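You operate a simulated robot arm through the tools that you are given. There is no shell and no other tool.

The job below is to be done with a simulated robot arm. You get a single attempt, and the scene is never put back.

TASK
Put things in order on the top of the grey ring bench. At the end: the yellow sponge from the top of the grey ring bench is on the green tray; the black chock from the top of the grey ring bench stands where the white fitting with two blue bands stood; the white fitting with two blue bands stands on top of the roll of blue tape; the short white pipe from the top of the grey ring bench stands where the yellow sponge stood; whatever was shut is shut again. Leave all else as you found it, and nothing knocked over.

Only the result counts: the job must be done as asked and must still hold three seconds after the hand-in. Knocking over, shifting, dropping, spilling or breaking anything else fails it.

THE ROBOT
A 5-joint arm with a two-finger parallel gripper, fixed in place. Base frame: the origin is at the foot of the arm, x ahead of it, y to its left, z up; the work surface is at about z = 0. Lengths are in mm, angles in rad, forces in N, time in s.
With the tool pointing down near the work surface it reaches from about 260 to 680 mm from the base axis. Its first joint turns from -1.152 to 1.152 rad. The tool tilts only in the upright plane through the base axis and itself; it spins freely about its own axis. Payload 2.9 kg.
The tool frame sits at the grasp point between the pads (the TCP): z along the fingers, y along the line on which they close. The tips reach 30 mm beyond it. Largest opening 110 mm; finger width 20, thickness 10; the body of the gripper, 48 by 112 mm, starts 55 mm behind the TCP.
Orientation is that of the tool frame in the base frame, as a unit quaternion [w, x, y, z]. With the fingers straight down and closing along the base's y, the tool's x points along the base's -x, its y along +y and its z along -z.

THE INTERFACE
- The arm moves only by the tool apply_moves. Its argument "targets" is a list of rows, each a list of 7 numbers: the shift along the tool's x, y, z in mm, then the turn, a rotation vector about the tool's x, y, z in rad, then the finger opening in mm, from 0 to 110. In form: [[x, y, z, wx, wy, wz, gripper], ...]. A call has 1 to 20 rows; each row is the pose to reach, as a shift and turn from the pose commanded when the call began, along the tool's axes at that moment. Rows are played at 5 a second. More than 50 mm and 0.15 rad between two rows, or a gripper value outside its range, and nothing of the call is played. Where a pose cannot be reached the arm comes as near as it can. A force on the tool above 40 N (or 10 N above the force at the start of the call, whichever is more), or a blocked arm, ends the call early, and 0.2 s more pass. Each finger travels about 108 mm/s and halts on what it meets, pressing with about 31 N; the grip force reading is that of the motor and also rises with nothing between the fingers. The clock runs only during rows and for 0.2 s after the last one: add rows that repeat a pose to give the fingers time. The reply holds the time, the measured pose of the TCP, the force on the tool along the base axes, the opening and the grip force, in the units named above and with some noise, with the torque about the TCP (base axes, N m) and any sound that the robot's microphone picked up.
- Cameras (640 x 400 px; columns grow to the right, rows downward): "scene" is fixed at [47.5, -466.7, 595.5]; the picture's right is [0.61, -0.79, 0.00], its down [-0.51, -0.39, -0.77] and it looks along [0.61, 0.47, -0.64] (base axes); focal length 279 px, centre (320, 200). "wrist" rides on the gripper at [72, 17, -103] in the tool frame; the picture's right is [-0.23, 0.97, 0.00], its down [-0.76, -0.18, -0.62] and it looks along [-0.61, -0.14, 0.78] (tool axes); focal length 222 px, centre (320, 200). There is no depth. A picture from a camera that has moved, and an enlarged one, comes with that camera's place and axes in the base frame and with its lens.
- get_image(camera): a new picture of that camera. It takes no simulated time.
- enlarge(camera, box): a new picture of the part [left, top, right, bottom] of that camera's present view, enlarged. It takes no simulated time.
- finish_job(): hands the job in; it is judged then, once.

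Nothing tells you positions but the pictures and the camera data. Unless the task says otherwise, let go and move clear before handing in.

The tools are called after ">>>" as a command line: name --pt "numbers of a row" for each row, then --argument value for the rest, lists and objects as JSON in quotes. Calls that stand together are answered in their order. apply_moves: Moves the arm, as the interface text tells. Its arguments: {"type":"object","properties":{"targets":{"type":"array","items":{"type":"array","items":{"type":"number"}}}},"required":["targets"]} The other tools are called the same way: get_image (camera) takes a picture; enlarge (camera, box) takes an enlarged picture of a part of a camera's view; finish_job () hands the job in.

At the start:

```text
time_s: 0.0
tcp_pos: [501.0, -100.9, 305.8]
ee_rot: [0.0, 0.0, 1.0, 0.0]
ft_force: [0.7, 0.0, -0.1]
moment: [-0.01, -0.01, 0.0]
width: 109.9
grip_force: 0.0
```

scene: 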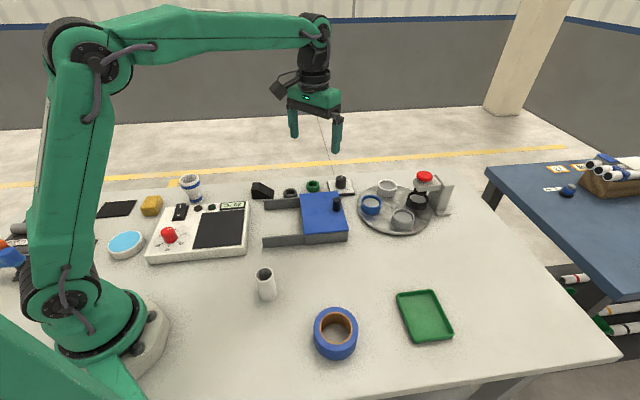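
wrist: 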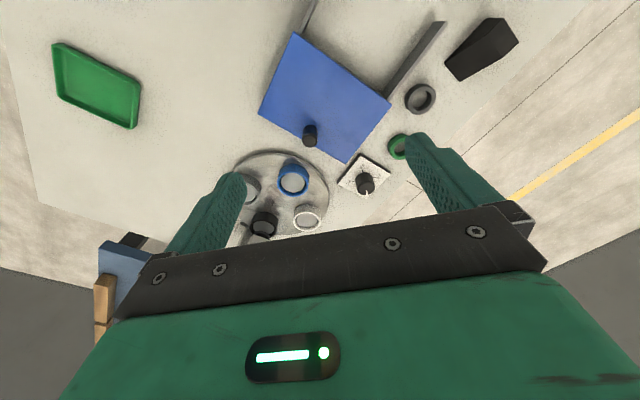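

I see a bench with a sponge, a two-banded white fitting, a black chock, a white pipe, a tape roll and a green tray. I'll look closer before moving anything.

>>> enlarge --camera "scene" --box '[80, 160, 280, 285]'

>>> enlarge --camera "scene" --box '[240, 160, 460, 298]'

>>> enlarge --camera "scene" --box '[230, 250, 470, 400]'

>>> enlarge --camera "scene" --box '[480, 130, 640, 350]'

>>> enlarge --camera "scene" --box '[0, 180, 160, 300]'

```text
3.20 times, centred on (180, 222) of scene
camera zoom: at [47.5, -466.7, 595.5], right [0.61, -0.79, 0.0], down [-0.51, -0.39, -0.77], along [0.61, 0.47, -0.64], focal length 893 px, centre (768, 128)
```

zoom: 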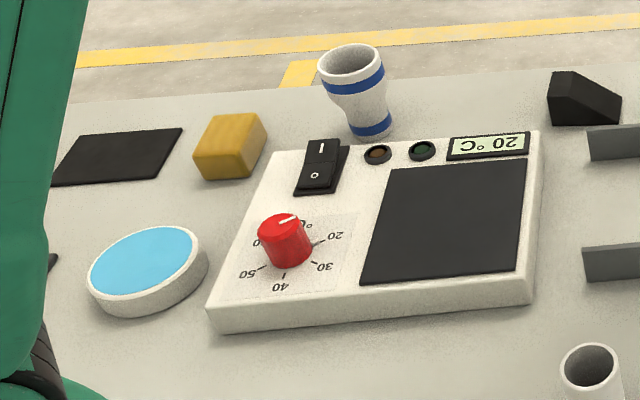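

```text
2.90 times, centred on (350, 229) of scene
camera zoom: at [47.5, -466.7, 595.5], right [0.61, -0.79, 0.0], down [-0.51, -0.39, -0.77], along [0.61, 0.47, -0.64], focal length 809 px, centre (233, 116)
```

zoom: 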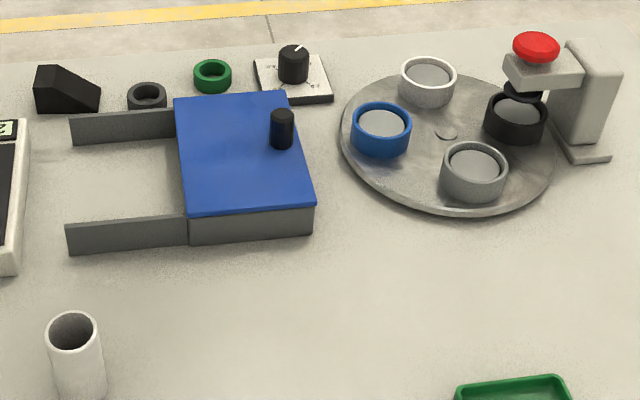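

```text
2.67 times, centred on (350, 325) of scene
camera zoom: at [47.5, -466.7, 595.5], right [0.61, -0.79, 0.0], down [-0.51, -0.39, -0.77], along [0.61, 0.47, -0.64], focal length 744 px, centre (240, -133)
```

zoom: 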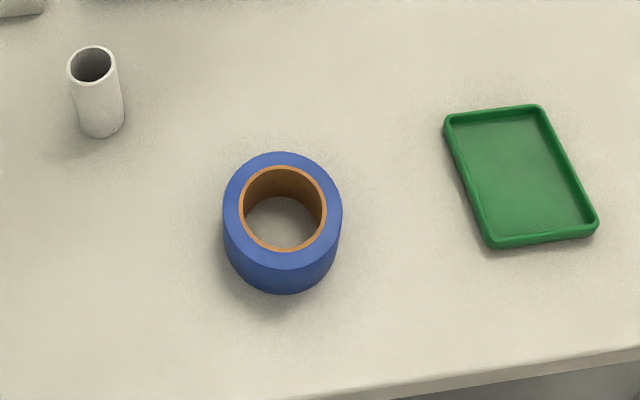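

```text
1.82 times, centred on (560, 240) of scene
camera zoom: at [47.5, -466.7, 595.5], right [0.61, -0.79, 0.0], down [-0.51, -0.39, -0.77], along [0.61, 0.47, -0.64], focal length 508 px, centre (-116, 127)
```

zoom: 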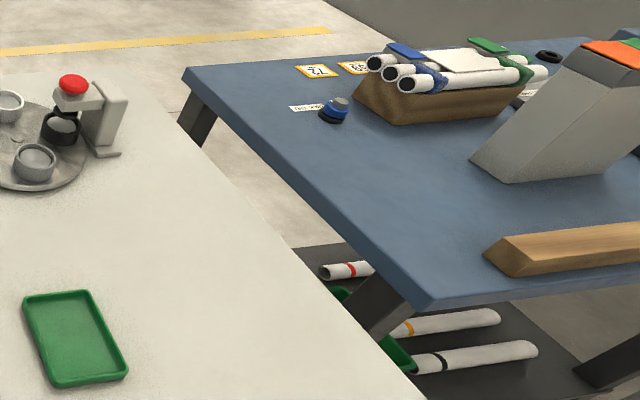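

```text
3.33 times, centred on (80, 240) of scene
camera zoom: at [47.5, -466.7, 595.5], right [0.61, -0.79, 0.0], down [-0.51, -0.39, -0.77], along [0.61, 0.47, -0.64], focal length 930 px, centre (1120, 67)
```

zoom: 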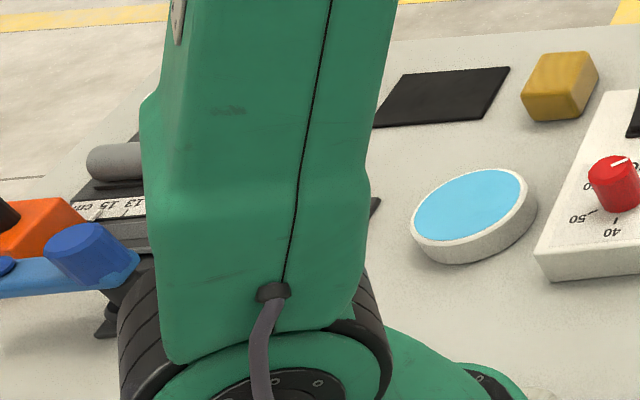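

The four objects are all out in the open; rough positions are sponge (250, 362), fitting (358, 297), chock (522, 147), pipe (257, -149), tape (274, -332) and tray (437, -460). I'll fly high over the sponge first and look with the wrist camera.

>>> apply_moves --pt "22.8 42.1 0 0 0 0 110" --pt "45.6 84.2 0 0 0 0 110" --pt "68.4 126.3 0 0 0 0 110" --pt "91.2 168.4 0 0 0 0 110" --pt "114 210.5 0 0 0 0 110" --pt "136.8 252.6 0 0 0 0 110" --pt "159.6 294.7 0 0 0 0 110" --pt "182.4 336.8 0 0 0 0 110" --pt "205.2 378.9 0 0 0 0 110" --pt "228 421 0 0 0 0 110" --pt "250.8 463 0 0 0 0 110" --pt "250.8 463 0 0 0 0 110"

>>> get_image --camera "wrist"

>>> get_image --camera "scene"

```text
time_s: 2.6
tcp_pos: [252.8, 361.3, 306.6]
ee_rot: [0.0, -0.001, 1.0, -0.001]
ft_force: [0.0, -0.4, 0.3]
moment: [-0.01, -0.01, -0.01]
width: 109.9
grip_force: 0.1
```

```text
taken
camera wrist: at [179.2, 377.4, 409.6], right [0.23, 0.97, 0.0], down [0.76, -0.18, 0.62], along [0.61, -0.14, -0.78], focal length 222 px, centre (320, 200)
```

wrist: 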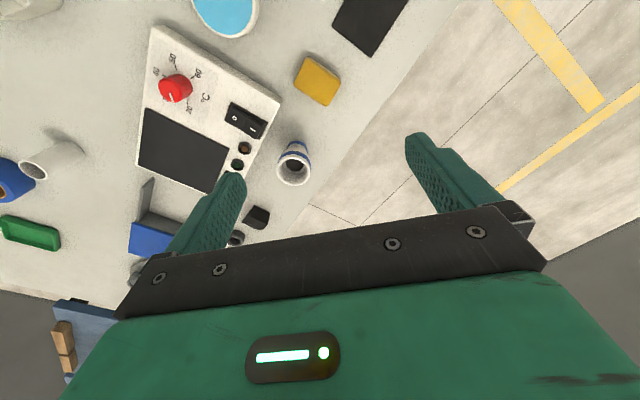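

```text
taken
```

scene: 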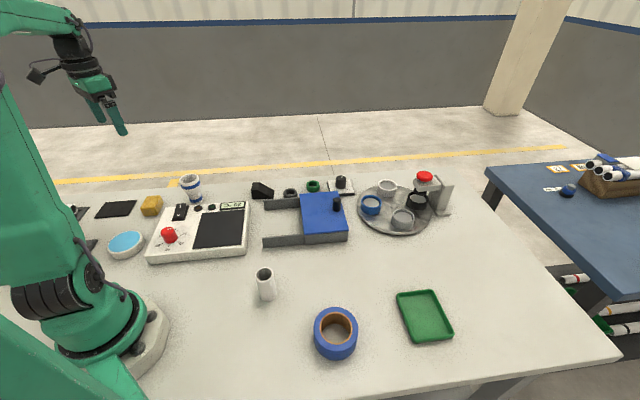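

The sponge lies right below the tool as estimated. I'll enlarge for its outline and angle, and for the fitting.

>>> enlarge --camera "wrist" --box '[260, 30, 372, 100]'

>>> enlarge --camera "wrist" --box '[230, 120, 342, 190]'

>>> enlarge --camera "scene" --box '[130, 160, 226, 220]'

```text
5.71 times, centred on (316, 65) of wrist
camera zoom: at [179.2, 377.4, 409.6], right [0.23, 0.97, 0.0], down [0.76, -0.18, 0.62], along [0.61, -0.14, -0.78], focal length 1269 px, centre (343, 971)
```

zoom: 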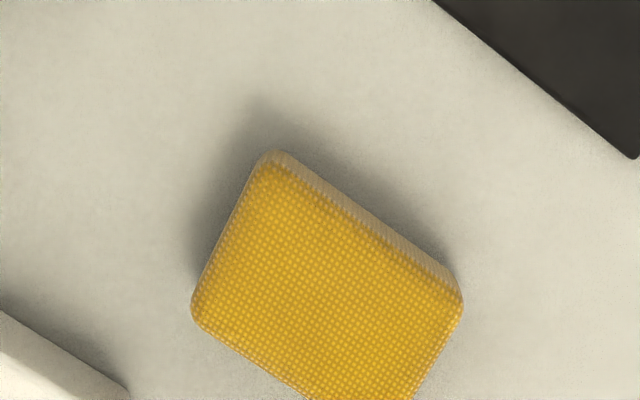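

```text
5.71 times, centred on (286, 155) of wrist
camera zoom: at [179.2, 377.4, 409.6], right [0.23, 0.97, 0.0], down [0.76, -0.18, 0.62], along [0.61, -0.14, -0.78], focal length 1269 px, centre (514, 457)
```

zoom: 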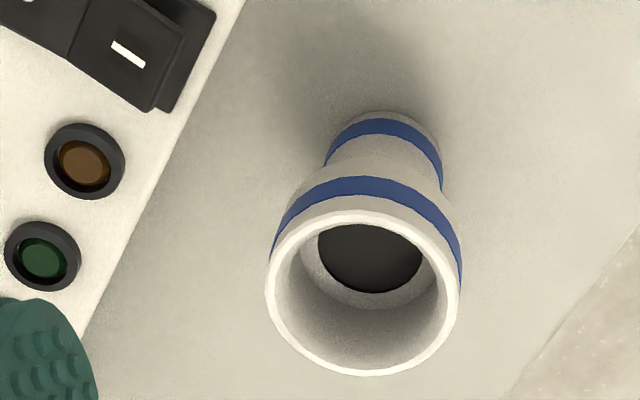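

```text
6.67 times, centred on (178, 190) of scene
camera zoom: at [47.5, -466.7, 595.5], right [0.61, -0.79, 0.0], down [-0.51, -0.39, -0.77], along [0.61, 0.47, -0.64], focal length 1861 px, centre (1267, 267)
```

zoom: 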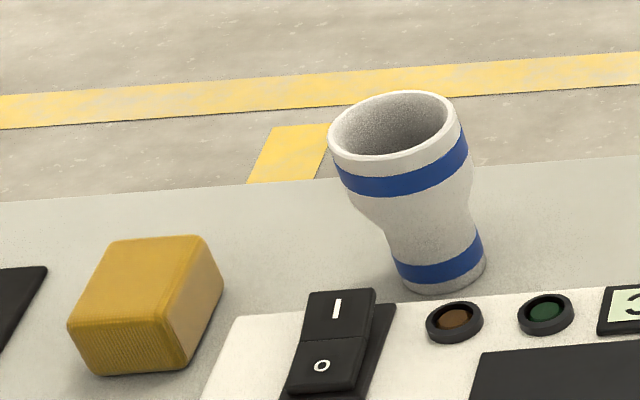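

>>> enlarge --camera "wrist" --box '[276, 45, 356, 115]'

```text
5.71 times, centred on (316, 80) of wrist
camera zoom: at [179.2, 377.4, 409.6], right [0.23, 0.97, 0.0], down [0.76, -0.18, 0.62], along [0.61, -0.14, -0.78], focal length 1269 px, centre (343, 886)
```

zoom: 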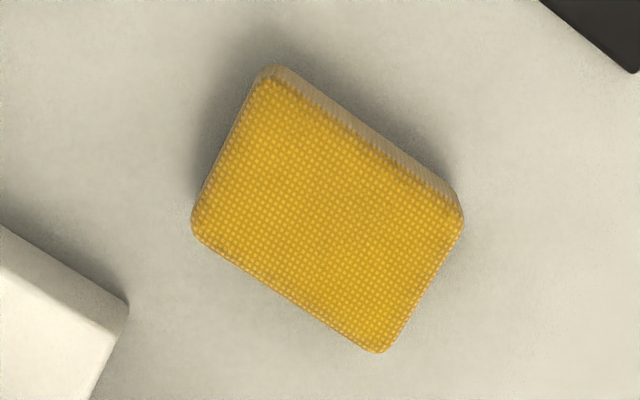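

The sponge is about 60 x 41 mm, its long side at 45° in the base frame, with its centre about 3 mm from under the tool. I'll spin the gripper by -45°, come down part way, and look again.

>>> apply_moves --pt "1 -3.4 0 0 0 -0.131 90" --pt "1 -3.4 20 0 0 -0.262 90" --pt "1 -3.4 50 0 0 -0.393 90" --pt "1 -3.4 85 0 0 -0.524 90" --pt "1 -3.4 120 0 0 -0.655 90" --pt "1 -3.4 150 0 0 -0.785 90" --pt "1 -3.4 170 0 0 -0.785 90" --pt "1 -3.4 176 0 0 -0.785 90" --pt "1 -3.4 176 0 0 -0.785 90"

>>> get_image --camera "wrist"

>>> get_image --camera "scene"

```text
time_s: 4.6
tcp_pos: [249.7, 356.8, 128.9]
ee_rot: [0.0, -0.383, 0.924, 0.0]
ft_force: [0.2, -0.8, -0.6]
moment: [0.0, -0.02, 0.0]
width: 90.1
grip_force: 0.0
```

```text
taken
camera wrist: at [184.8, 317.4, 232.9], right [-0.53, 0.85, 0.0], down [0.66, 0.41, 0.62], along [0.53, 0.33, -0.78], focal length 222 px, centre (320, 200)
```

wrist: 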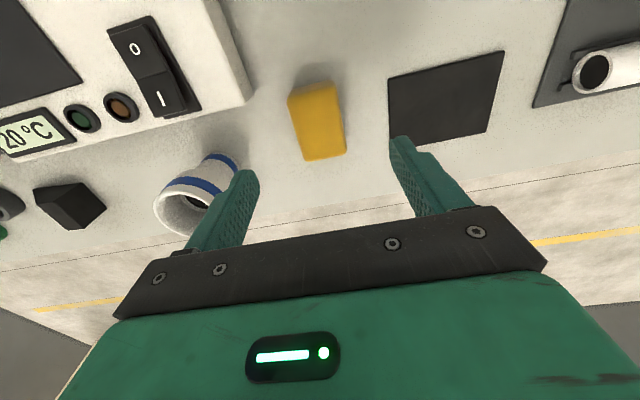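

```text
taken
```

scene: 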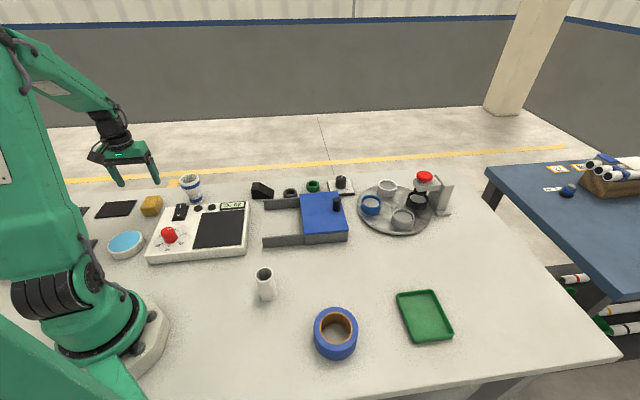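

>>> enlarge --camera "wrist" --box '[252, 70, 380, 170]'

```text
4.00 times, centred on (316, 120) of wrist
camera zoom: at [184.8, 317.4, 232.9], right [-0.53, 0.85, 0.0], down [0.66, 0.41, 0.62], along [0.53, 0.33, -0.78], focal length 888 px, centre (336, 520)
```

zoom: 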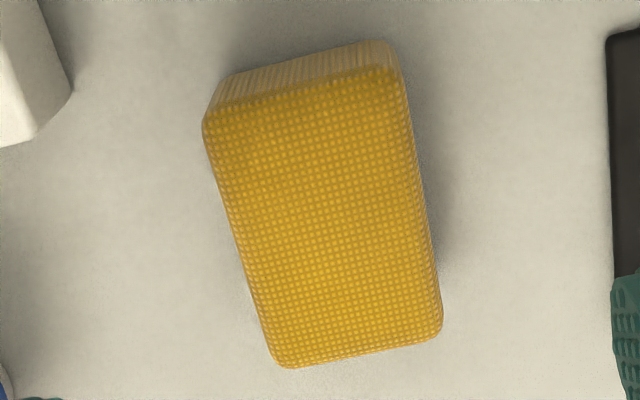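

The sponge is 62 x 41 x 30 mm, square to the gripper, centred about 2 mm off the tool axis. I'll correct, lower to z≈36, grip and lift.

>>> apply_moves --pt "-2.1 -1.2 30 0 0 0 75" --pt "-2.1 -1.2 60 0 0 0 75" --pt "-2.1 -1.2 80 0 0 0 75" --pt "-2.1 -1.2 94 0 0 0 75" --pt "-2.1 -1.2 94 0 0 0 75" --pt "-2.1 -1.2 94 0 0 0 50" --pt "-2.1 -1.2 94 0 0 0 25" --pt "-2.1 -1.2 94 0 0 0 25" --pt "-2.1 -1.2 94 0 0 0 25"

>>> get_image --camera "wrist"

```text
time_s: 6.6
tcp_pos: [253.0, 357.2, 35.0]
ee_rot: [0.0, -0.383, 0.924, 0.0]
ft_force: [0.5, -0.2, 0.7]
moment: [0.01, 0.02, 0.0]
width: 43.9
grip_force: 31.1
```

```text
taken
camera wrist: at [189.1, 318.1, 138.7], right [-0.53, 0.85, 0.0], down [0.66, 0.41, 0.62], along [0.53, 0.33, -0.78], focal length 222 px, centre (320, 200)
```

wrist: 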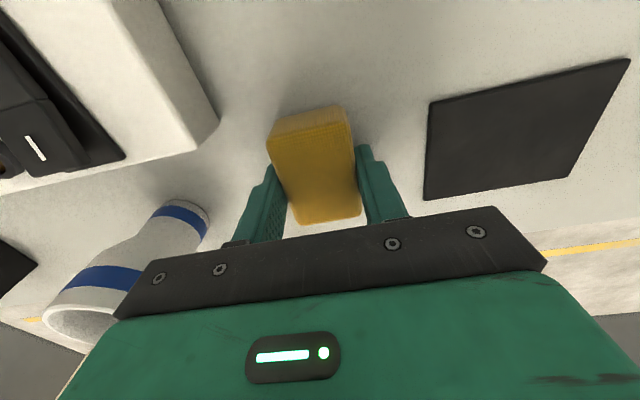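

>>> apply_moves --pt "0 0 -20 0 0 0 25" --pt "0 0 -60 0 0 0 25" --pt "0 0 -105 0 0 0 25" --pt "0 0 -150 0 0 0 25" --pt "0 0 -195 0 0 0 25" --pt "0 0 -235 0 0 0 25" --pt "0 0 -264 0 0 0 25" --pt "0 0 -264 0 0 0 25"

>>> get_image --camera "wrist"

```text
time_s: 8.4
tcp_pos: [253.0, 360.9, 299.4]
ee_rot: [-0.001, -0.383, 0.924, 0.0]
ft_force: [-0.6, 0.9, -0.5]
moment: [-0.02, -0.01, 0.0]
width: 43.9
grip_force: 30.4
```

```text
taken
camera wrist: at [188.8, 319.9, 402.0], right [-0.53, 0.85, 0.0], down [0.66, 0.41, 0.62], along [0.53, 0.33, -0.78], focal length 222 px, centre (320, 200)
```

wrist: 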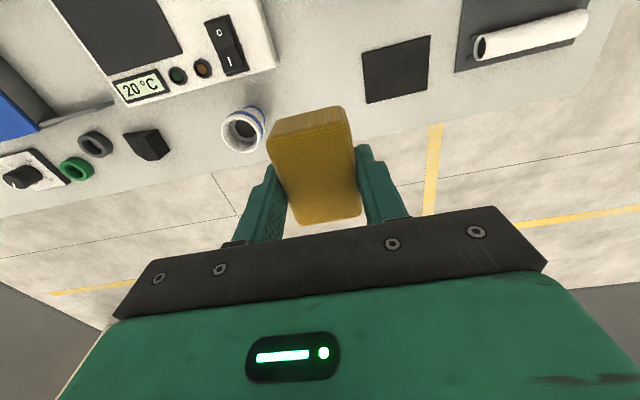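

Sponge is firmly held. Now I carry it high over to the tray and look.

>>> apply_moves --pt "24.9 -39.5 0 0 0 0 25" --pt "49.8 -78.9 0 0 0 0 25" --pt "74.7 -118.4 0 0 0 0 25" --pt "99.6 -157.9 0 0 0 0 25" --pt "124.5 -197.4 0 0 0 0 25" --pt "149.4 -236.8 0 0 0 0 25" --pt "174.3 -276.3 0 0 0 0 25" --pt "199.2 -315.8 0 0 0 0 25" --pt "224.1 -355.2 0 0 0 0 25" --pt "249 -394.7 0 0 0 0 25" --pt "273.9 -434.2 0 0 0 0 25" --pt "298.8 -473.7 0 0 0 0 25" --pt "323.7 -513.1 0 0 0 0 25" --pt "348.6 -552.6 0 0 0 0 25" --pt "373.5 -592.1 0 0 0 0 25" --pt "398.4 -631.6 0 0 0 0 25" --pt "423.3 -671 0 0 0 0 25" --pt "448.2 -710.5 0 0 0 0 25" --pt "448.2 -710.5 0 0 0 0 25" --pt "448.2 -710.5 0 0 0 0 25"

>>> get_image --camera "wrist"

>>> get_image --camera "scene"

```text
time_s: 12.6
tcp_pos: [431.9, -449.6, 294.8]
ee_rot: [0.001, -0.383, 0.924, 0.0]
ft_force: [0.4, 1.1, 0.3]
moment: [0.02, -0.01, 0.01]
width: 44.0
grip_force: 30.8
out of reach, approached as far as the arm can: row 18, 19, 20
```

```text
taken
camera wrist: at [367.1, -489.9, 397.8], right [-0.53, 0.85, 0.0], down [0.66, 0.41, 0.62], along [0.53, 0.33, -0.78], focal length 222 px, centre (320, 200)
```

wrist: 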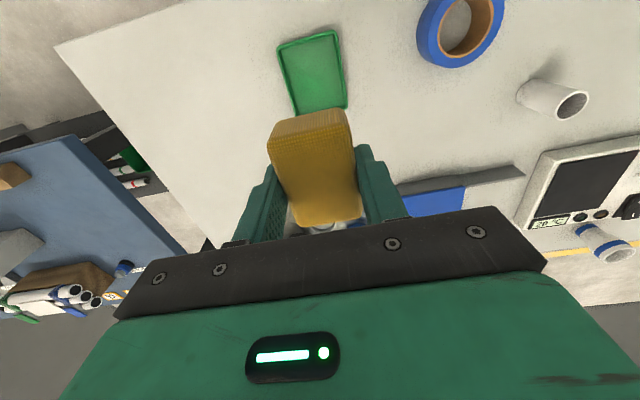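

```text
taken
```

scene: 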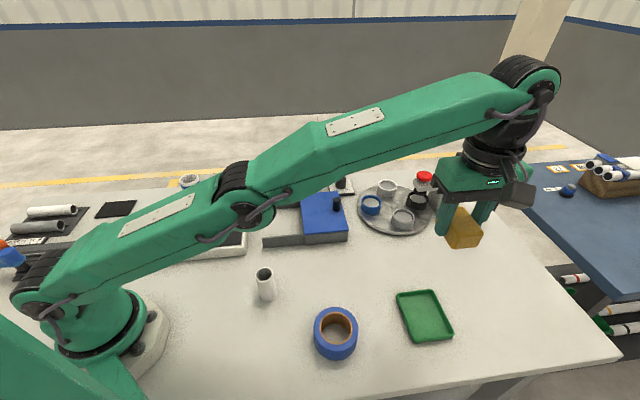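

The high pose was just out of reach, so I stopped about 10 mm short; the tray centre looks to be near (431, -460), its long side along the sponge's. I'll lower and turn the gripper by +90° so that the fingers open along the tray's long side, then measure again.

>>> apply_moves --pt "0 0 20 0 0 0.143 25" --pt "0 0 40 0 0 0.286 25" --pt "0 0 60 0 0 0.429 25" --pt "0 0 80 0 0 0.572 25" --pt "0 0 100 0 0 0.715 25" --pt "0 0 115 0 0 0.857 25" --pt "0 0 130 0 0 1.0 25" --pt "0 0 140 0 0 1.143 25" --pt "0 0 150 0 0 1.286 25" --pt "0 0 150 0 0 1.429 25" --pt "0 0 150 0 0 1.571 25" --pt "0 0 150 0 0 1.571 25"

>>> get_image --camera "wrist"

>>> get_image --camera "scene"

```text
time_s: 15.2
tcp_pos: [429.8, -450.4, 143.2]
ee_rot: [0.0, 0.384, 0.923, 0.0]
ft_force: [0.5, 0.4, 0.0]
moment: [0.02, -0.04, -0.01]
width: 44.1
grip_force: 31.2
```

```text
taken
camera wrist: at [389.9, -387.7, 246.0], right [0.85, 0.53, 0.0], down [0.41, -0.67, 0.62], along [0.33, -0.53, -0.78], focal length 222 px, centre (320, 200)
```

wrist: 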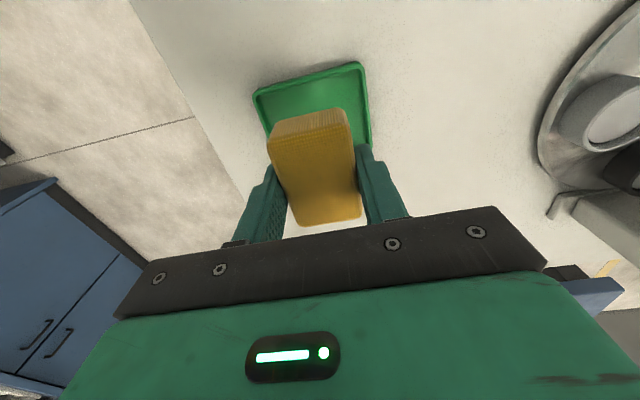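

```text
taken
```

scene: 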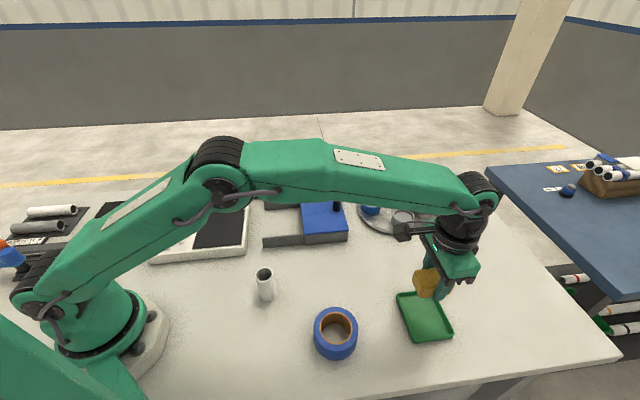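

>>> apply_moves --pt "-7.5 -6.5 0 0 0 0 25" --pt "-7.5 -6.5 25 0 0 0 25" --pt "-7.5 -6.5 50 0 0 0 25" --pt "-7.5 -6.5 80 0 0 0 25" --pt "-7.5 -6.5 80 0 0 0 25"

>>> get_image --camera "wrist"

>>> enlarge --camera "scene" --box '[370, 240, 498, 350]'

```text
time_s: 16.4
tcp_pos: [428.5, -460.5, 63.3]
ee_rot: [0.0, 0.383, 0.924, 0.0]
ft_force: [-0.7, 0.7, -0.3]
moment: [-0.04, 0.0, -0.01]
width: 44.0
grip_force: 31.0
```

```text
taken
camera wrist: at [389.0, -398.1, 167.2], right [0.85, 0.53, 0.0], down [0.41, -0.66, 0.62], along [0.33, -0.53, -0.78], focal length 222 px, centre (320, 200)
```

wrist: 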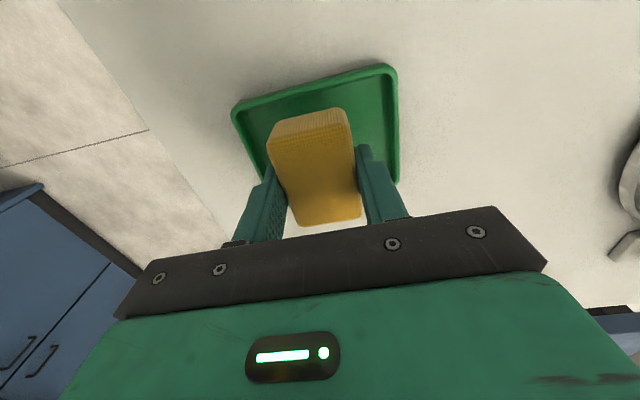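

```text
3.64 times, centred on (434, 295) of scene
camera zoom: at [47.5, -466.7, 595.5], right [0.61, -0.79, 0.0], down [-0.51, -0.39, -0.77], along [0.61, 0.47, -0.64], focal length 1015 px, centre (-94, -146)
```

zoom: 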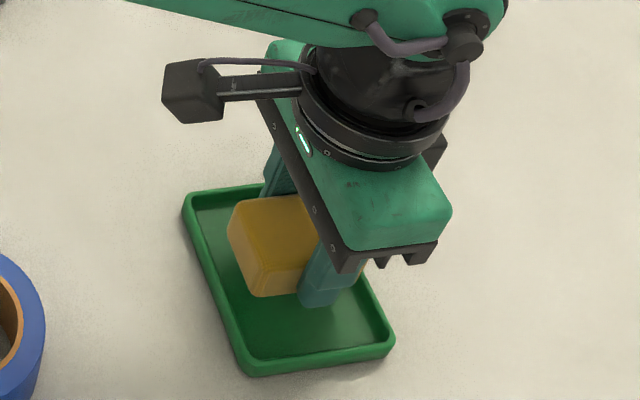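

Sponge is centred over the tray to within about 2 mm. Lower the last 22 mm, open and go up.

>>> apply_moves --pt "0 2 10 0 0 0 25" --pt "0 2 18 0 0 0 25" --pt "0 2 22 0 0 0 25" --pt "0 2 22 0 0 0 25"

>>> enlarge --camera "scene" --box '[370, 240, 498, 350]'

```text
time_s: 17.4
tcp_pos: [431.9, -459.6, 43.3]
ee_rot: [0.0, 0.383, 0.924, 0.0]
ft_force: [0.0, -0.2, 0.1]
moment: [0.0, 0.01, 0.0]
width: 44.1
grip_force: 31.2
```

```text
3.64 times, centred on (434, 295) of scene
camera zoom: at [47.5, -466.7, 595.5], right [0.61, -0.79, 0.0], down [-0.51, -0.39, -0.77], along [0.61, 0.47, -0.64], focal length 1015 px, centre (-94, -146)
```

zoom: 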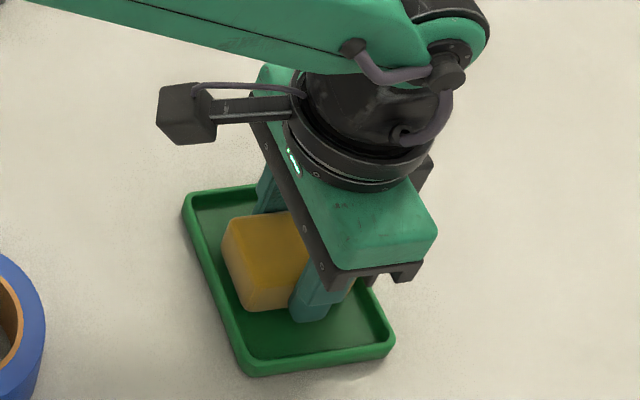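

>>> apply_moves --pt "0 0 1 0 0 0 25" --pt "0 0 2 0 0 0 25" --pt "0 0 2 0 0 0 25"

```text
time_s: 18.2
tcp_pos: [431.5, -459.8, 39.2]
ee_rot: [0.0, 0.383, 0.924, 0.0]
ft_force: [0.0, 0.6, 1.7]
moment: [-0.01, -0.02, 0.02]
width: 43.9
grip_force: 31.1
```

>>> apply_moves --pt "0 0 1 0 0 0 25" --pt "0 0 1 0 0 0 25"

```text
time_s: 18.8
tcp_pos: [431.3, -459.2, 40.6]
ee_rot: [0.001, 0.383, 0.924, 0.0]
ft_force: [-2.7, 2.4, 9.8]
moment: [0.15, 0.12, -0.01]
width: 43.9
grip_force: 30.6
```

Contact is felt, so the sponge rests on the tray. I open the fingers and rise straight up.

>>> apply_moves --pt "0 0 -1 0 0 0 44" --pt "0 0 -1 0 0 0 55" --pt "0 0 -1 0 0 0 64" --pt "0 0 -1 0 0 0 66" --pt "0 0 -20 0 0 0 66" --pt "0 0 -60 0 0 0 66" --pt "0 0 -105 0 0 0 70" --pt "0 0 -150 0 0 0 90" --pt "0 0 -195 0 0 0 100" --pt "0 0 -240 0 0 0 100" --pt "0 0 -240 0 0 0 100"

>>> get_image --camera "wrist"

>>> get_image --camera "scene"

```text
time_s: 21.2
tcp_pos: [432.5, -456.1, 280.4]
ee_rot: [0.0, 0.383, 0.924, 0.0]
ft_force: [0.2, 0.3, -0.3]
moment: [0.0, 0.02, 0.0]
width: 99.9
grip_force: 0.1
```

```text
taken
camera wrist: at [392.2, -393.6, 382.8], right [0.85, 0.53, 0.0], down [0.41, -0.66, 0.62], along [0.33, -0.53, -0.78], focal length 222 px, centre (320, 200)
```

wrist: 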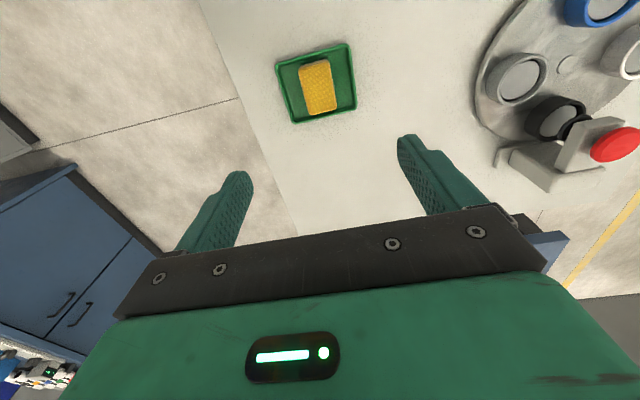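

```text
taken
```

scene: 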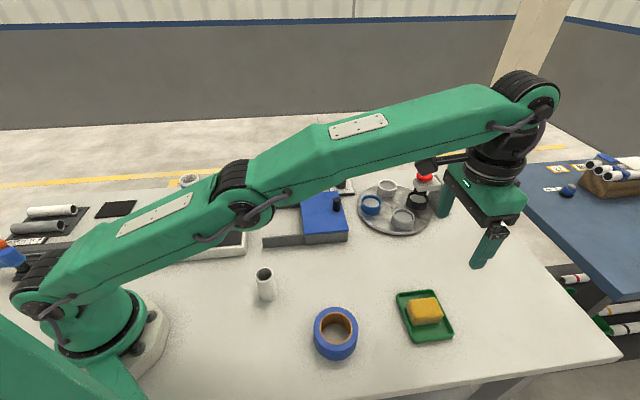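

The sponge sits in the tray. Next is the short pipe near (257, -149): I'll fly above it and measure.

>>> apply_moves --pt "42.7 11.75 0 0 0 0 100" --pt "85.4 23.5 0 0 0 0 100" --pt "128 35.2 0 0 0 0 100" --pt "170.8 47 0 0 0 0 100" --pt "213.5 58.7 0 0 0 0 100" --pt "256 70.5 0 0 0 0 100" --pt "299 82.2 0 0 0 0 100" --pt "341.5 94 0 0 0 0 100" --pt "341.5 94 0 0 0 0 100"

>>> get_image --camera "wrist"

>>> get_image --camera "scene"

```text
time_s: 23.2
tcp_pos: [253.0, -151.0, 277.7]
ee_rot: [0.001, 0.383, 0.924, 0.0]
ft_force: [0.0, 0.0, -0.2]
moment: [0.0, -0.02, 0.02]
width: 100.0
grip_force: 0.0
```

```text
taken
camera wrist: at [213.3, -88.4, 380.1], right [0.85, 0.53, 0.0], down [0.41, -0.66, 0.62], along [0.33, -0.53, -0.78], focal length 222 px, centre (320, 200)
```

wrist: 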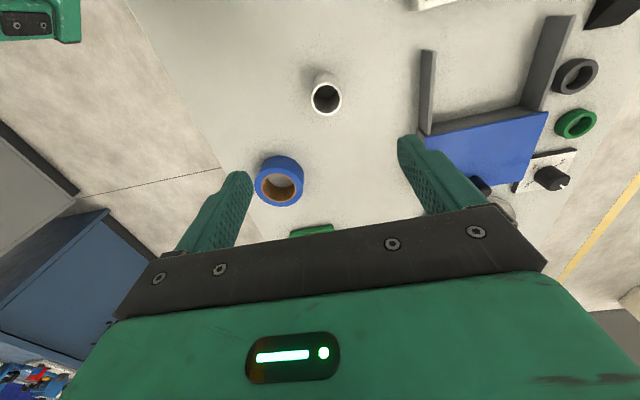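

```text
taken
```

scene: 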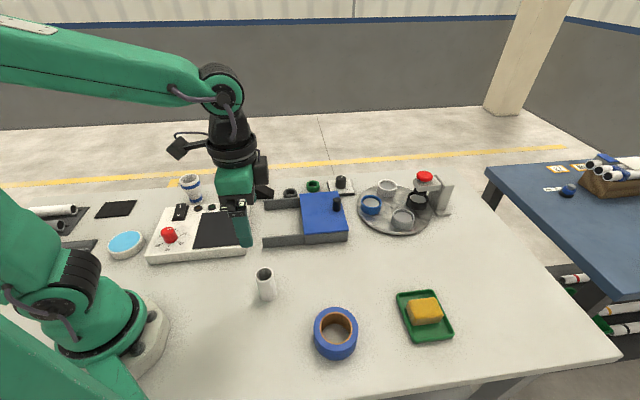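

>>> enlarge --camera "wrist" --box '[280, 50, 376, 130]'

>>> enlarge --camera "wrist" --box '[232, 140, 328, 220]'

>>> enlarge --camera "scene" --box '[236, 255, 300, 309]'

```text
5.00 times, centred on (328, 90) of wrist
camera zoom: at [213.3, -88.4, 380.1], right [0.85, 0.53, 0.0], down [0.41, -0.66, 0.62], along [0.33, -0.53, -0.78], focal length 1111 px, centre (280, 750)
```

zoom: 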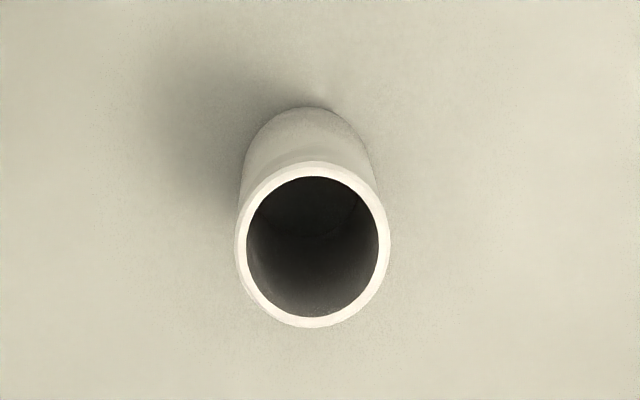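

```text
5.00 times, centred on (280, 180) of wrist
camera zoom: at [213.3, -88.4, 380.1], right [0.85, 0.53, 0.0], down [0.41, -0.66, 0.62], along [0.33, -0.53, -0.78], focal length 1111 px, centre (520, 300)
```

zoom: 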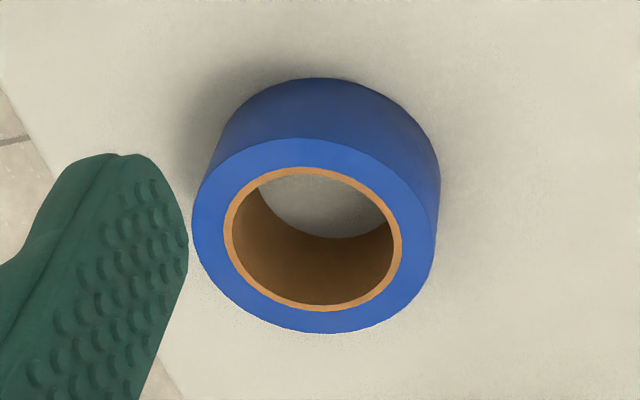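

```text
7.41 times, centred on (268, 282) of scene
camera zoom: at [47.5, -466.7, 595.5], right [0.61, -0.79, 0.0], down [-0.51, -0.39, -0.77], along [0.61, 0.47, -0.64], focal length 2068 px, centre (705, -407)
```

zoom: 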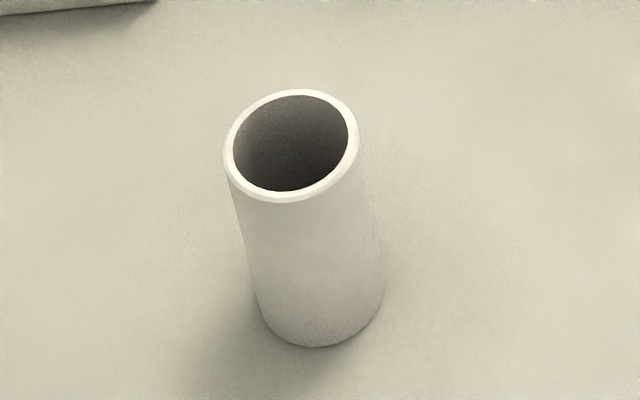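

The pipe is 40 mm wide and about 80 tall at (261, -147); the tape roll is 89 mm outside, 65 inside, about 48 tall at (274, -330). I'll centre above the pipe, come down to just above it, and check.

>>> apply_moves --pt "-2.8 8.2 0 0 0 0 90" --pt "-2.8 8.2 40 0 0 0 90" --pt "-2.8 8.2 85 0 0 0 90" --pt "-2.8 8.2 125 0 0 0 90" --pt "-2.8 8.2 145 0 0 0 90" --pt "-2.8 8.2 145 0 0 0 90"

>>> enlarge --camera "wrist" --box '[200, 40, 456, 200]'

```text
time_s: 24.6
tcp_pos: [265.5, -148.1, 132.8]
ee_rot: [0.001, 0.383, 0.924, 0.0]
ft_force: [-0.1, -0.7, 0.0]
moment: [0.02, 0.01, 0.02]
width: 90.4
grip_force: 0.1
```

```text
2.50 times, centred on (328, 120) of wrist
camera zoom: at [224.0, -85.5, 235.7], right [0.85, 0.53, 0.0], down [0.41, -0.66, 0.62], along [0.33, -0.53, -0.78], focal length 555 px, centre (300, 400)
```

zoom: 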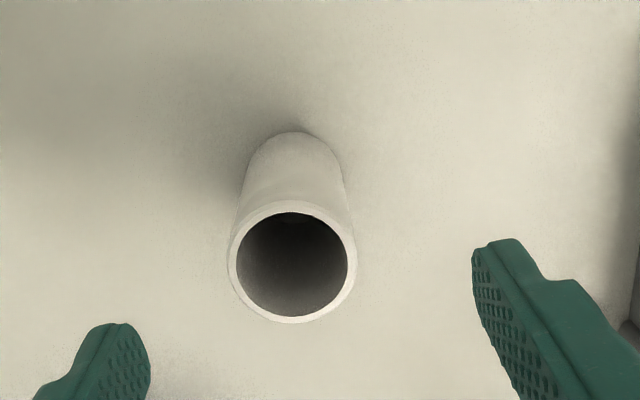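

>>> apply_moves --pt "3.5 -1.4 0 0 0 0 85" --pt "3.5 -1.4 30 0 0 0 85" --pt "3.5 -1.4 60 0 0 0 85" --pt "3.5 -1.4 86 0 0 0 85" --pt "3.5 -1.4 86 0 0 0 85"

>>> get_image --camera "wrist"

>>> enlarge --camera "scene" --box '[200, 190, 360, 310]'

```text
time_s: 25.8
tcp_pos: [262.5, -145.0, 46.6]
ee_rot: [0.0, 0.383, 0.924, 0.0]
ft_force: [-0.3, 0.5, -0.5]
moment: [0.04, -0.01, 0.04]
width: 85.2
grip_force: 0.1
```

```text
taken
camera wrist: at [221.6, -83.5, 149.2], right [0.85, 0.53, 0.0], down [0.41, -0.66, 0.62], along [0.33, -0.53, -0.78], focal length 222 px, centre (320, 200)
```

wrist: 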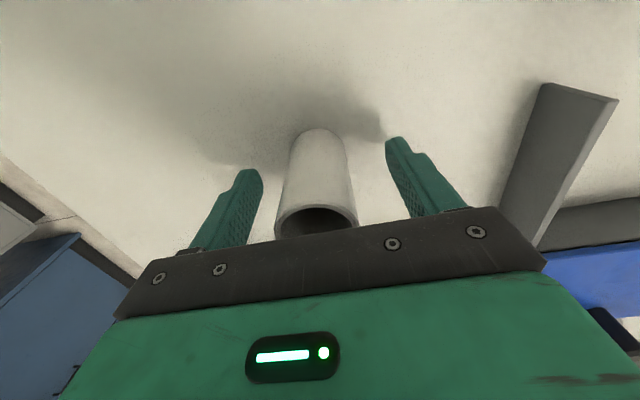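

```text
3.33 times, centred on (280, 250) of scene
camera zoom: at [47.5, -466.7, 595.5], right [0.61, -0.79, 0.0], down [-0.51, -0.39, -0.77], along [0.61, 0.47, -0.64], focal length 930 px, centre (453, 33)
```

zoom: 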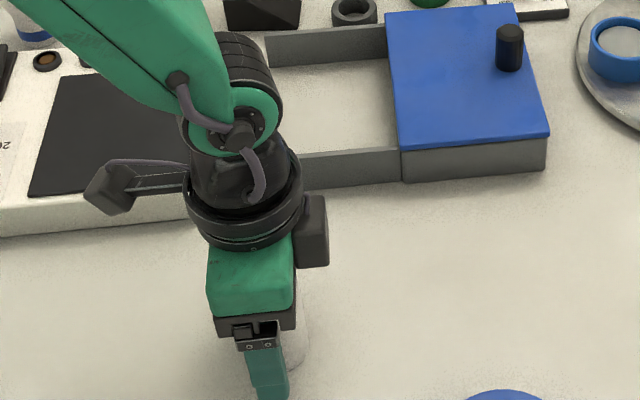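

Well centred. Close on the pipe and lift.

>>> apply_moves --pt "0 0 0 0 0 0 65" --pt "0 0 0 0 0 0 50" --pt "0 0 0 0 0 0 42" --pt "0 0 0 0 0 0 30" --pt "0 0 0 0 0 0 30" --pt "0 0 0 0 0 0 30"

>>> get_image --camera "wrist"

```text
time_s: 27.2
tcp_pos: [261.0, -146.5, 46.1]
ee_rot: [0.0, 0.383, 0.924, 0.001]
ft_force: [-0.1, -0.8, -0.5]
moment: [0.0, -0.03, 0.0]
width: 38.3
grip_force: 31.0
```

```text
taken
camera wrist: at [221.6, -83.6, 149.6], right [0.85, 0.53, 0.0], down [0.41, -0.66, 0.62], along [0.33, -0.53, -0.78], focal length 222 px, centre (320, 200)
```

wrist: 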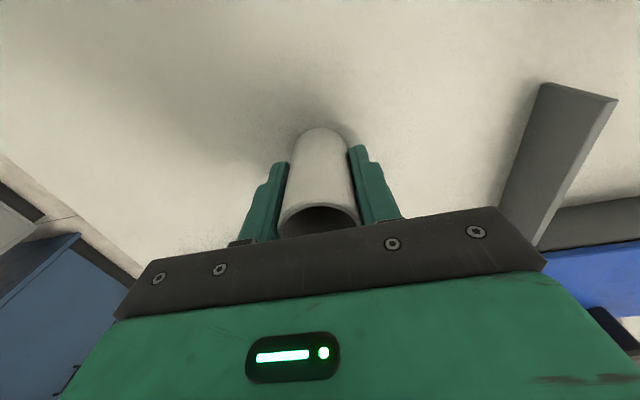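

>>> apply_moves --pt "0 0 -15 0 0 0 30" --pt "0 0 -55 0 0 0 30" --pt "0 0 -100 0 0 0 30" --pt "0 0 -145 0 0 0 30" --pt "0 0 -190 0 0 0 30" --pt "0 0 -225 0 0 0 30" --pt "10.6 46.0 -240 0 0 0 30" --pt "24.0 91.9 -240 0 0 0 30" --pt "41.7 135 -240 0 0 0 30" --pt "66.5 176.8 -240 0 0 0 30" --pt "97.6 213.5 -240 0 0 0 30" --pt "132.9 246 -240 0 0 0 30" --pt "171.8 273.6 -240 0 0 0 30" --pt "213.5 295.5 -240 0 0 0 30" --pt "258.1 314.6 -240 0 0 0 30" --pt "304 329.5 -240 0 0 0 30" --pt "344.3 341.5 -240 0 0 0 30" --pt "363.9 350.8 -240 0 0 0 30" --pt "363.9 350.8 -240 0 0 0 30"

>>> get_image --camera "wrist"

>>> get_image --camera "scene"

```text
time_s: 31.2
tcp_pos: [253.1, 360.5, 285.0]
ee_rot: [0.0, 0.383, 0.924, 0.0]
ft_force: [-0.2, -1.1, -0.9]
moment: [-0.02, 0.0, -0.01]
width: 38.5
grip_force: 31.0
```

```text
taken
camera wrist: at [213.4, 422.5, 388.2], right [0.85, 0.53, 0.0], down [0.41, -0.66, 0.62], along [0.33, -0.53, -0.78], focal length 222 px, centre (320, 200)
```

wrist: 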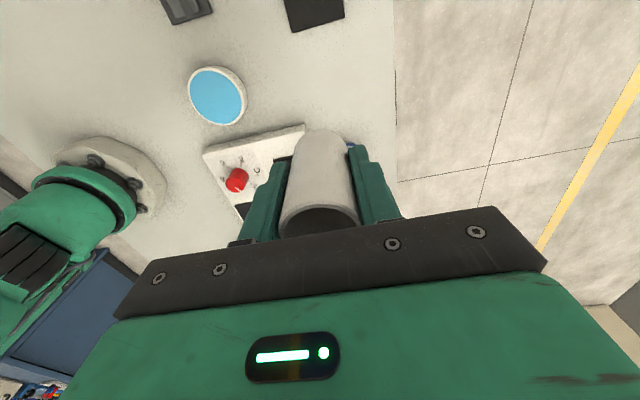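

```text
taken
```

scene: 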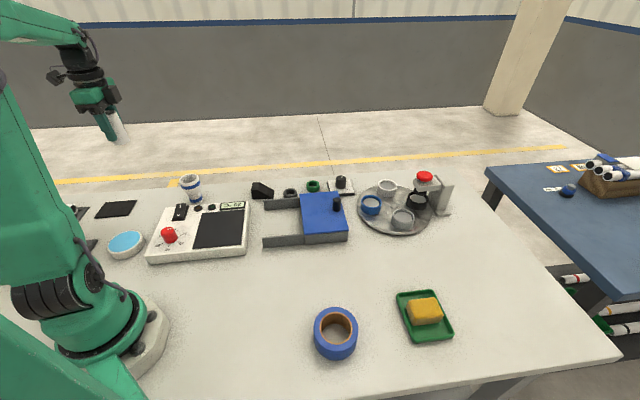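

>>> apply_moves --pt "0 0 45 0 0 0 30" --pt "0 0 90 0 0 0 30" --pt "0 0 135 0 0 0 30" --pt "0 0 175 0 0 0 30" --pt "0 0 205 0 0 0 30" --pt "0 0 225 0 0 0 30" --pt "0 0 236 0 0 0 30" --pt "0 0 238.5 0 0 0 30" --pt "0 0 238.5 0 0 0 30"

>>> get_image --camera "wrist"

>>> enlarge --camera "scene" --box '[80, 110, 240, 260]'

```text
time_s: 33.2
tcp_pos: [252.0, 359.8, 47.8]
ee_rot: [0.0, 0.383, 0.924, 0.0]
ft_force: [0.5, -0.5, -0.1]
moment: [0.0, 0.01, 0.02]
width: 38.6
grip_force: 31.0
```

```text
taken
camera wrist: at [212.6, 422.2, 151.3], right [0.85, 0.53, 0.0], down [0.41, -0.66, 0.62], along [0.33, -0.53, -0.78], focal length 222 px, centre (320, 200)
```

wrist: 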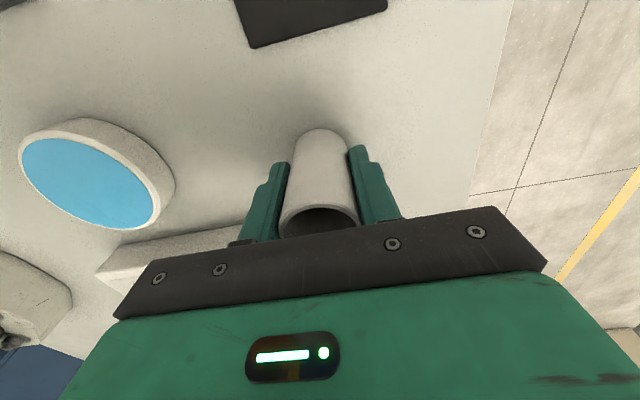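

```text
2.67 times, centred on (160, 185) of scene
camera zoom: at [47.5, -466.7, 595.5], right [0.61, -0.79, 0.0], down [-0.51, -0.39, -0.77], along [0.61, 0.47, -0.64], focal length 744 px, centre (747, 240)
```

zoom: 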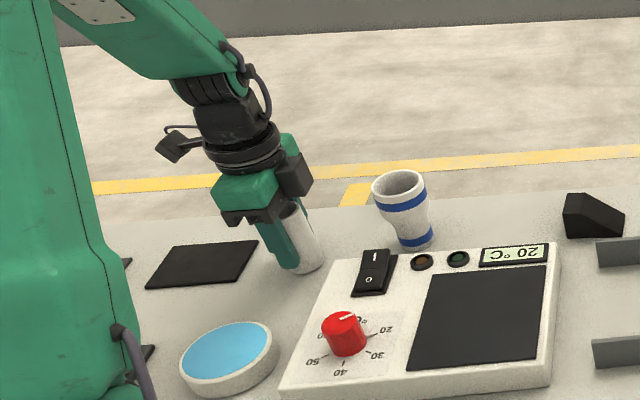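

>>> enlarge --camera "scene" --box '[130, 160, 226, 220]'

```text
6.67 times, centred on (178, 190) of scene
camera zoom: at [47.5, -466.7, 595.5], right [0.61, -0.79, 0.0], down [-0.51, -0.39, -0.77], along [0.61, 0.47, -0.64], focal length 1861 px, centre (1267, 267)
```

zoom: 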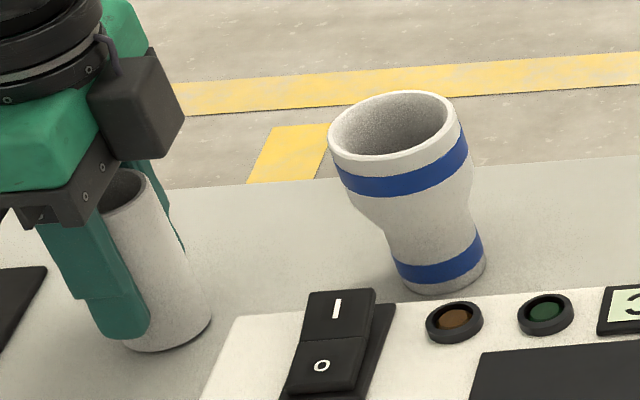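

The pipe is about 3 mm off the sponge's old centre; I'll correct slightly and lower to contact.

>>> apply_moves --pt "2.5 -1.5 0 0 0 0 30" --pt "2.5 -1.5 1 0 0 0 30" --pt "2.5 -1.5 1.5 0 0 0 30" --pt "2.5 -1.5 1.5 0 0 0 30"

```text
time_s: 34.2
tcp_pos: [249.7, 358.8, 46.7]
ee_rot: [0.0, 0.382, 0.924, -0.001]
ft_force: [-0.5, 0.2, -0.3]
moment: [0.0, 0.01, -0.01]
width: 38.5
grip_force: 30.5
```

>>> apply_moves --pt "0 0 1 0 0 0 30" --pt "0 0 1 0 0 0 30"

```text
time_s: 34.8
tcp_pos: [249.9, 360.2, 46.2]
ee_rot: [0.0, 0.383, 0.924, 0.0]
ft_force: [-0.7, 1.2, 1.9]
moment: [-0.03, 0.03, -0.02]
width: 38.8
grip_force: 31.2
```

Touching the table. Release and rise.

>>> apply_moves --pt "0 0 0 0 0 0 40" --pt "0 0 0 0 0 0 48" --pt "0 0 0 0 0 0 60" --pt "0 0 0 0 0 0 75" --pt "0 0 0 0 0 0 75" --pt "0 0 -30 0 0 0 75" --pt "0 0 -75 0 0 0 75" --pt "0 0 -120 0 0 0 75" --pt "0 0 -165 0 0 0 90" --pt "0 0 -210 0 0 0 100" --pt "0 0 -250 0 0 0 100" --pt "0 0 -250 0 0 0 100"

>>> get_image --camera "wrist"

>>> enlarge --camera "scene" --box '[130, 160, 226, 220]'

```text
time_s: 37.4
tcp_pos: [249.0, 356.6, 296.2]
ee_rot: [0.0, 0.382, 0.924, 0.0]
ft_force: [0.1, 1.0, 0.1]
moment: [0.01, 0.0, -0.03]
width: 99.9
grip_force: 0.1
```

```text
taken
camera wrist: at [208.1, 418.9, 399.0], right [0.85, 0.53, 0.0], down [0.41, -0.66, 0.62], along [0.33, -0.53, -0.78], focal length 222 px, centre (320, 200)
```

wrist: 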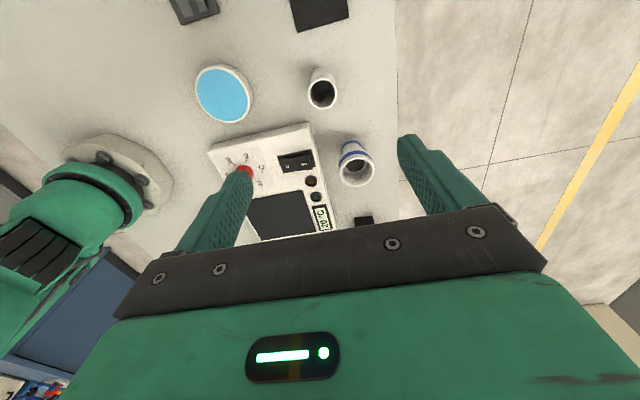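

```text
6.67 times, centred on (178, 190) of scene
camera zoom: at [47.5, -466.7, 595.5], right [0.61, -0.79, 0.0], down [-0.51, -0.39, -0.77], along [0.61, 0.47, -0.64], focal length 1861 px, centre (1267, 267)
```

zoom: 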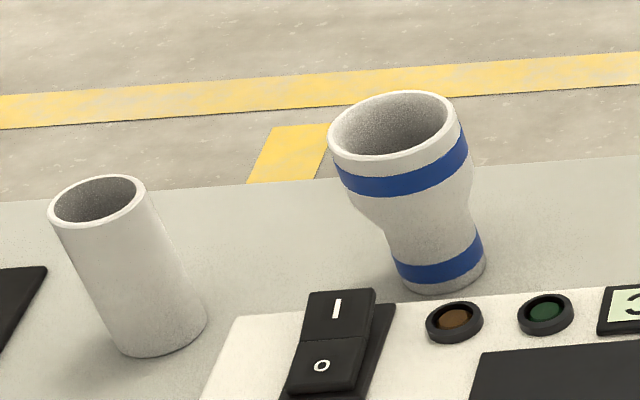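

The pipe stands where the sponge was. Now above the fitting.

>>> apply_moves --pt "-41.7 10.1 0 0 0 0 100" --pt "-83.4 20.3 0 0 0 0 100" --pt "-125 30.4 0 0 0 0 100" --pt "-125 30.4 0 0 0 0 100"

>>> get_image --camera "wrist"

>>> enlarge --camera "wrist" --box '[272, 45, 368, 125]'

```text
time_s: 38.4
tcp_pos: [361.3, 291.4, 297.2]
ee_rot: [0.0, 0.383, 0.924, 0.0]
ft_force: [0.5, 0.4, 0.9]
moment: [-0.01, 0.0, 0.01]
width: 100.3
grip_force: 0.1
```

```text
taken
camera wrist: at [320.6, 353.6, 400.2], right [0.85, 0.53, 0.0], down [0.41, -0.66, 0.62], along [0.33, -0.53, -0.78], focal length 222 px, centre (320, 200)
```

wrist: 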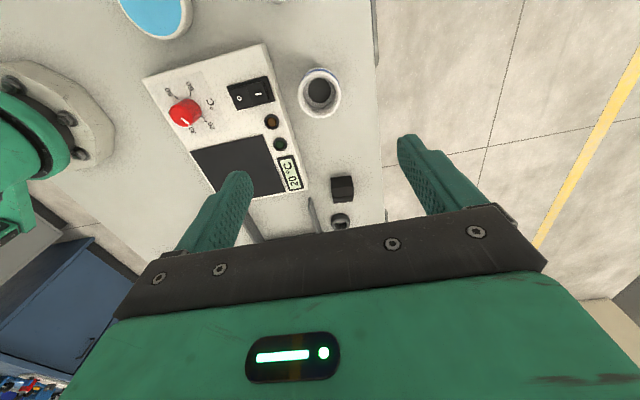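

```text
5.00 times, centred on (320, 85) of wrist
camera zoom: at [320.6, 353.6, 400.2], right [0.85, 0.53, 0.0], down [0.41, -0.66, 0.62], along [0.33, -0.53, -0.78], focal length 1111 px, centre (320, 775)
```

zoom: 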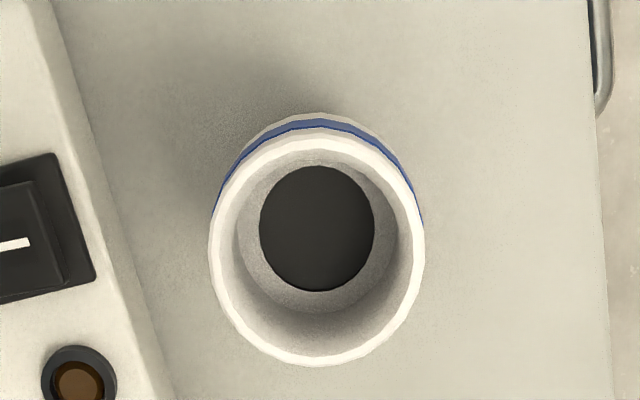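

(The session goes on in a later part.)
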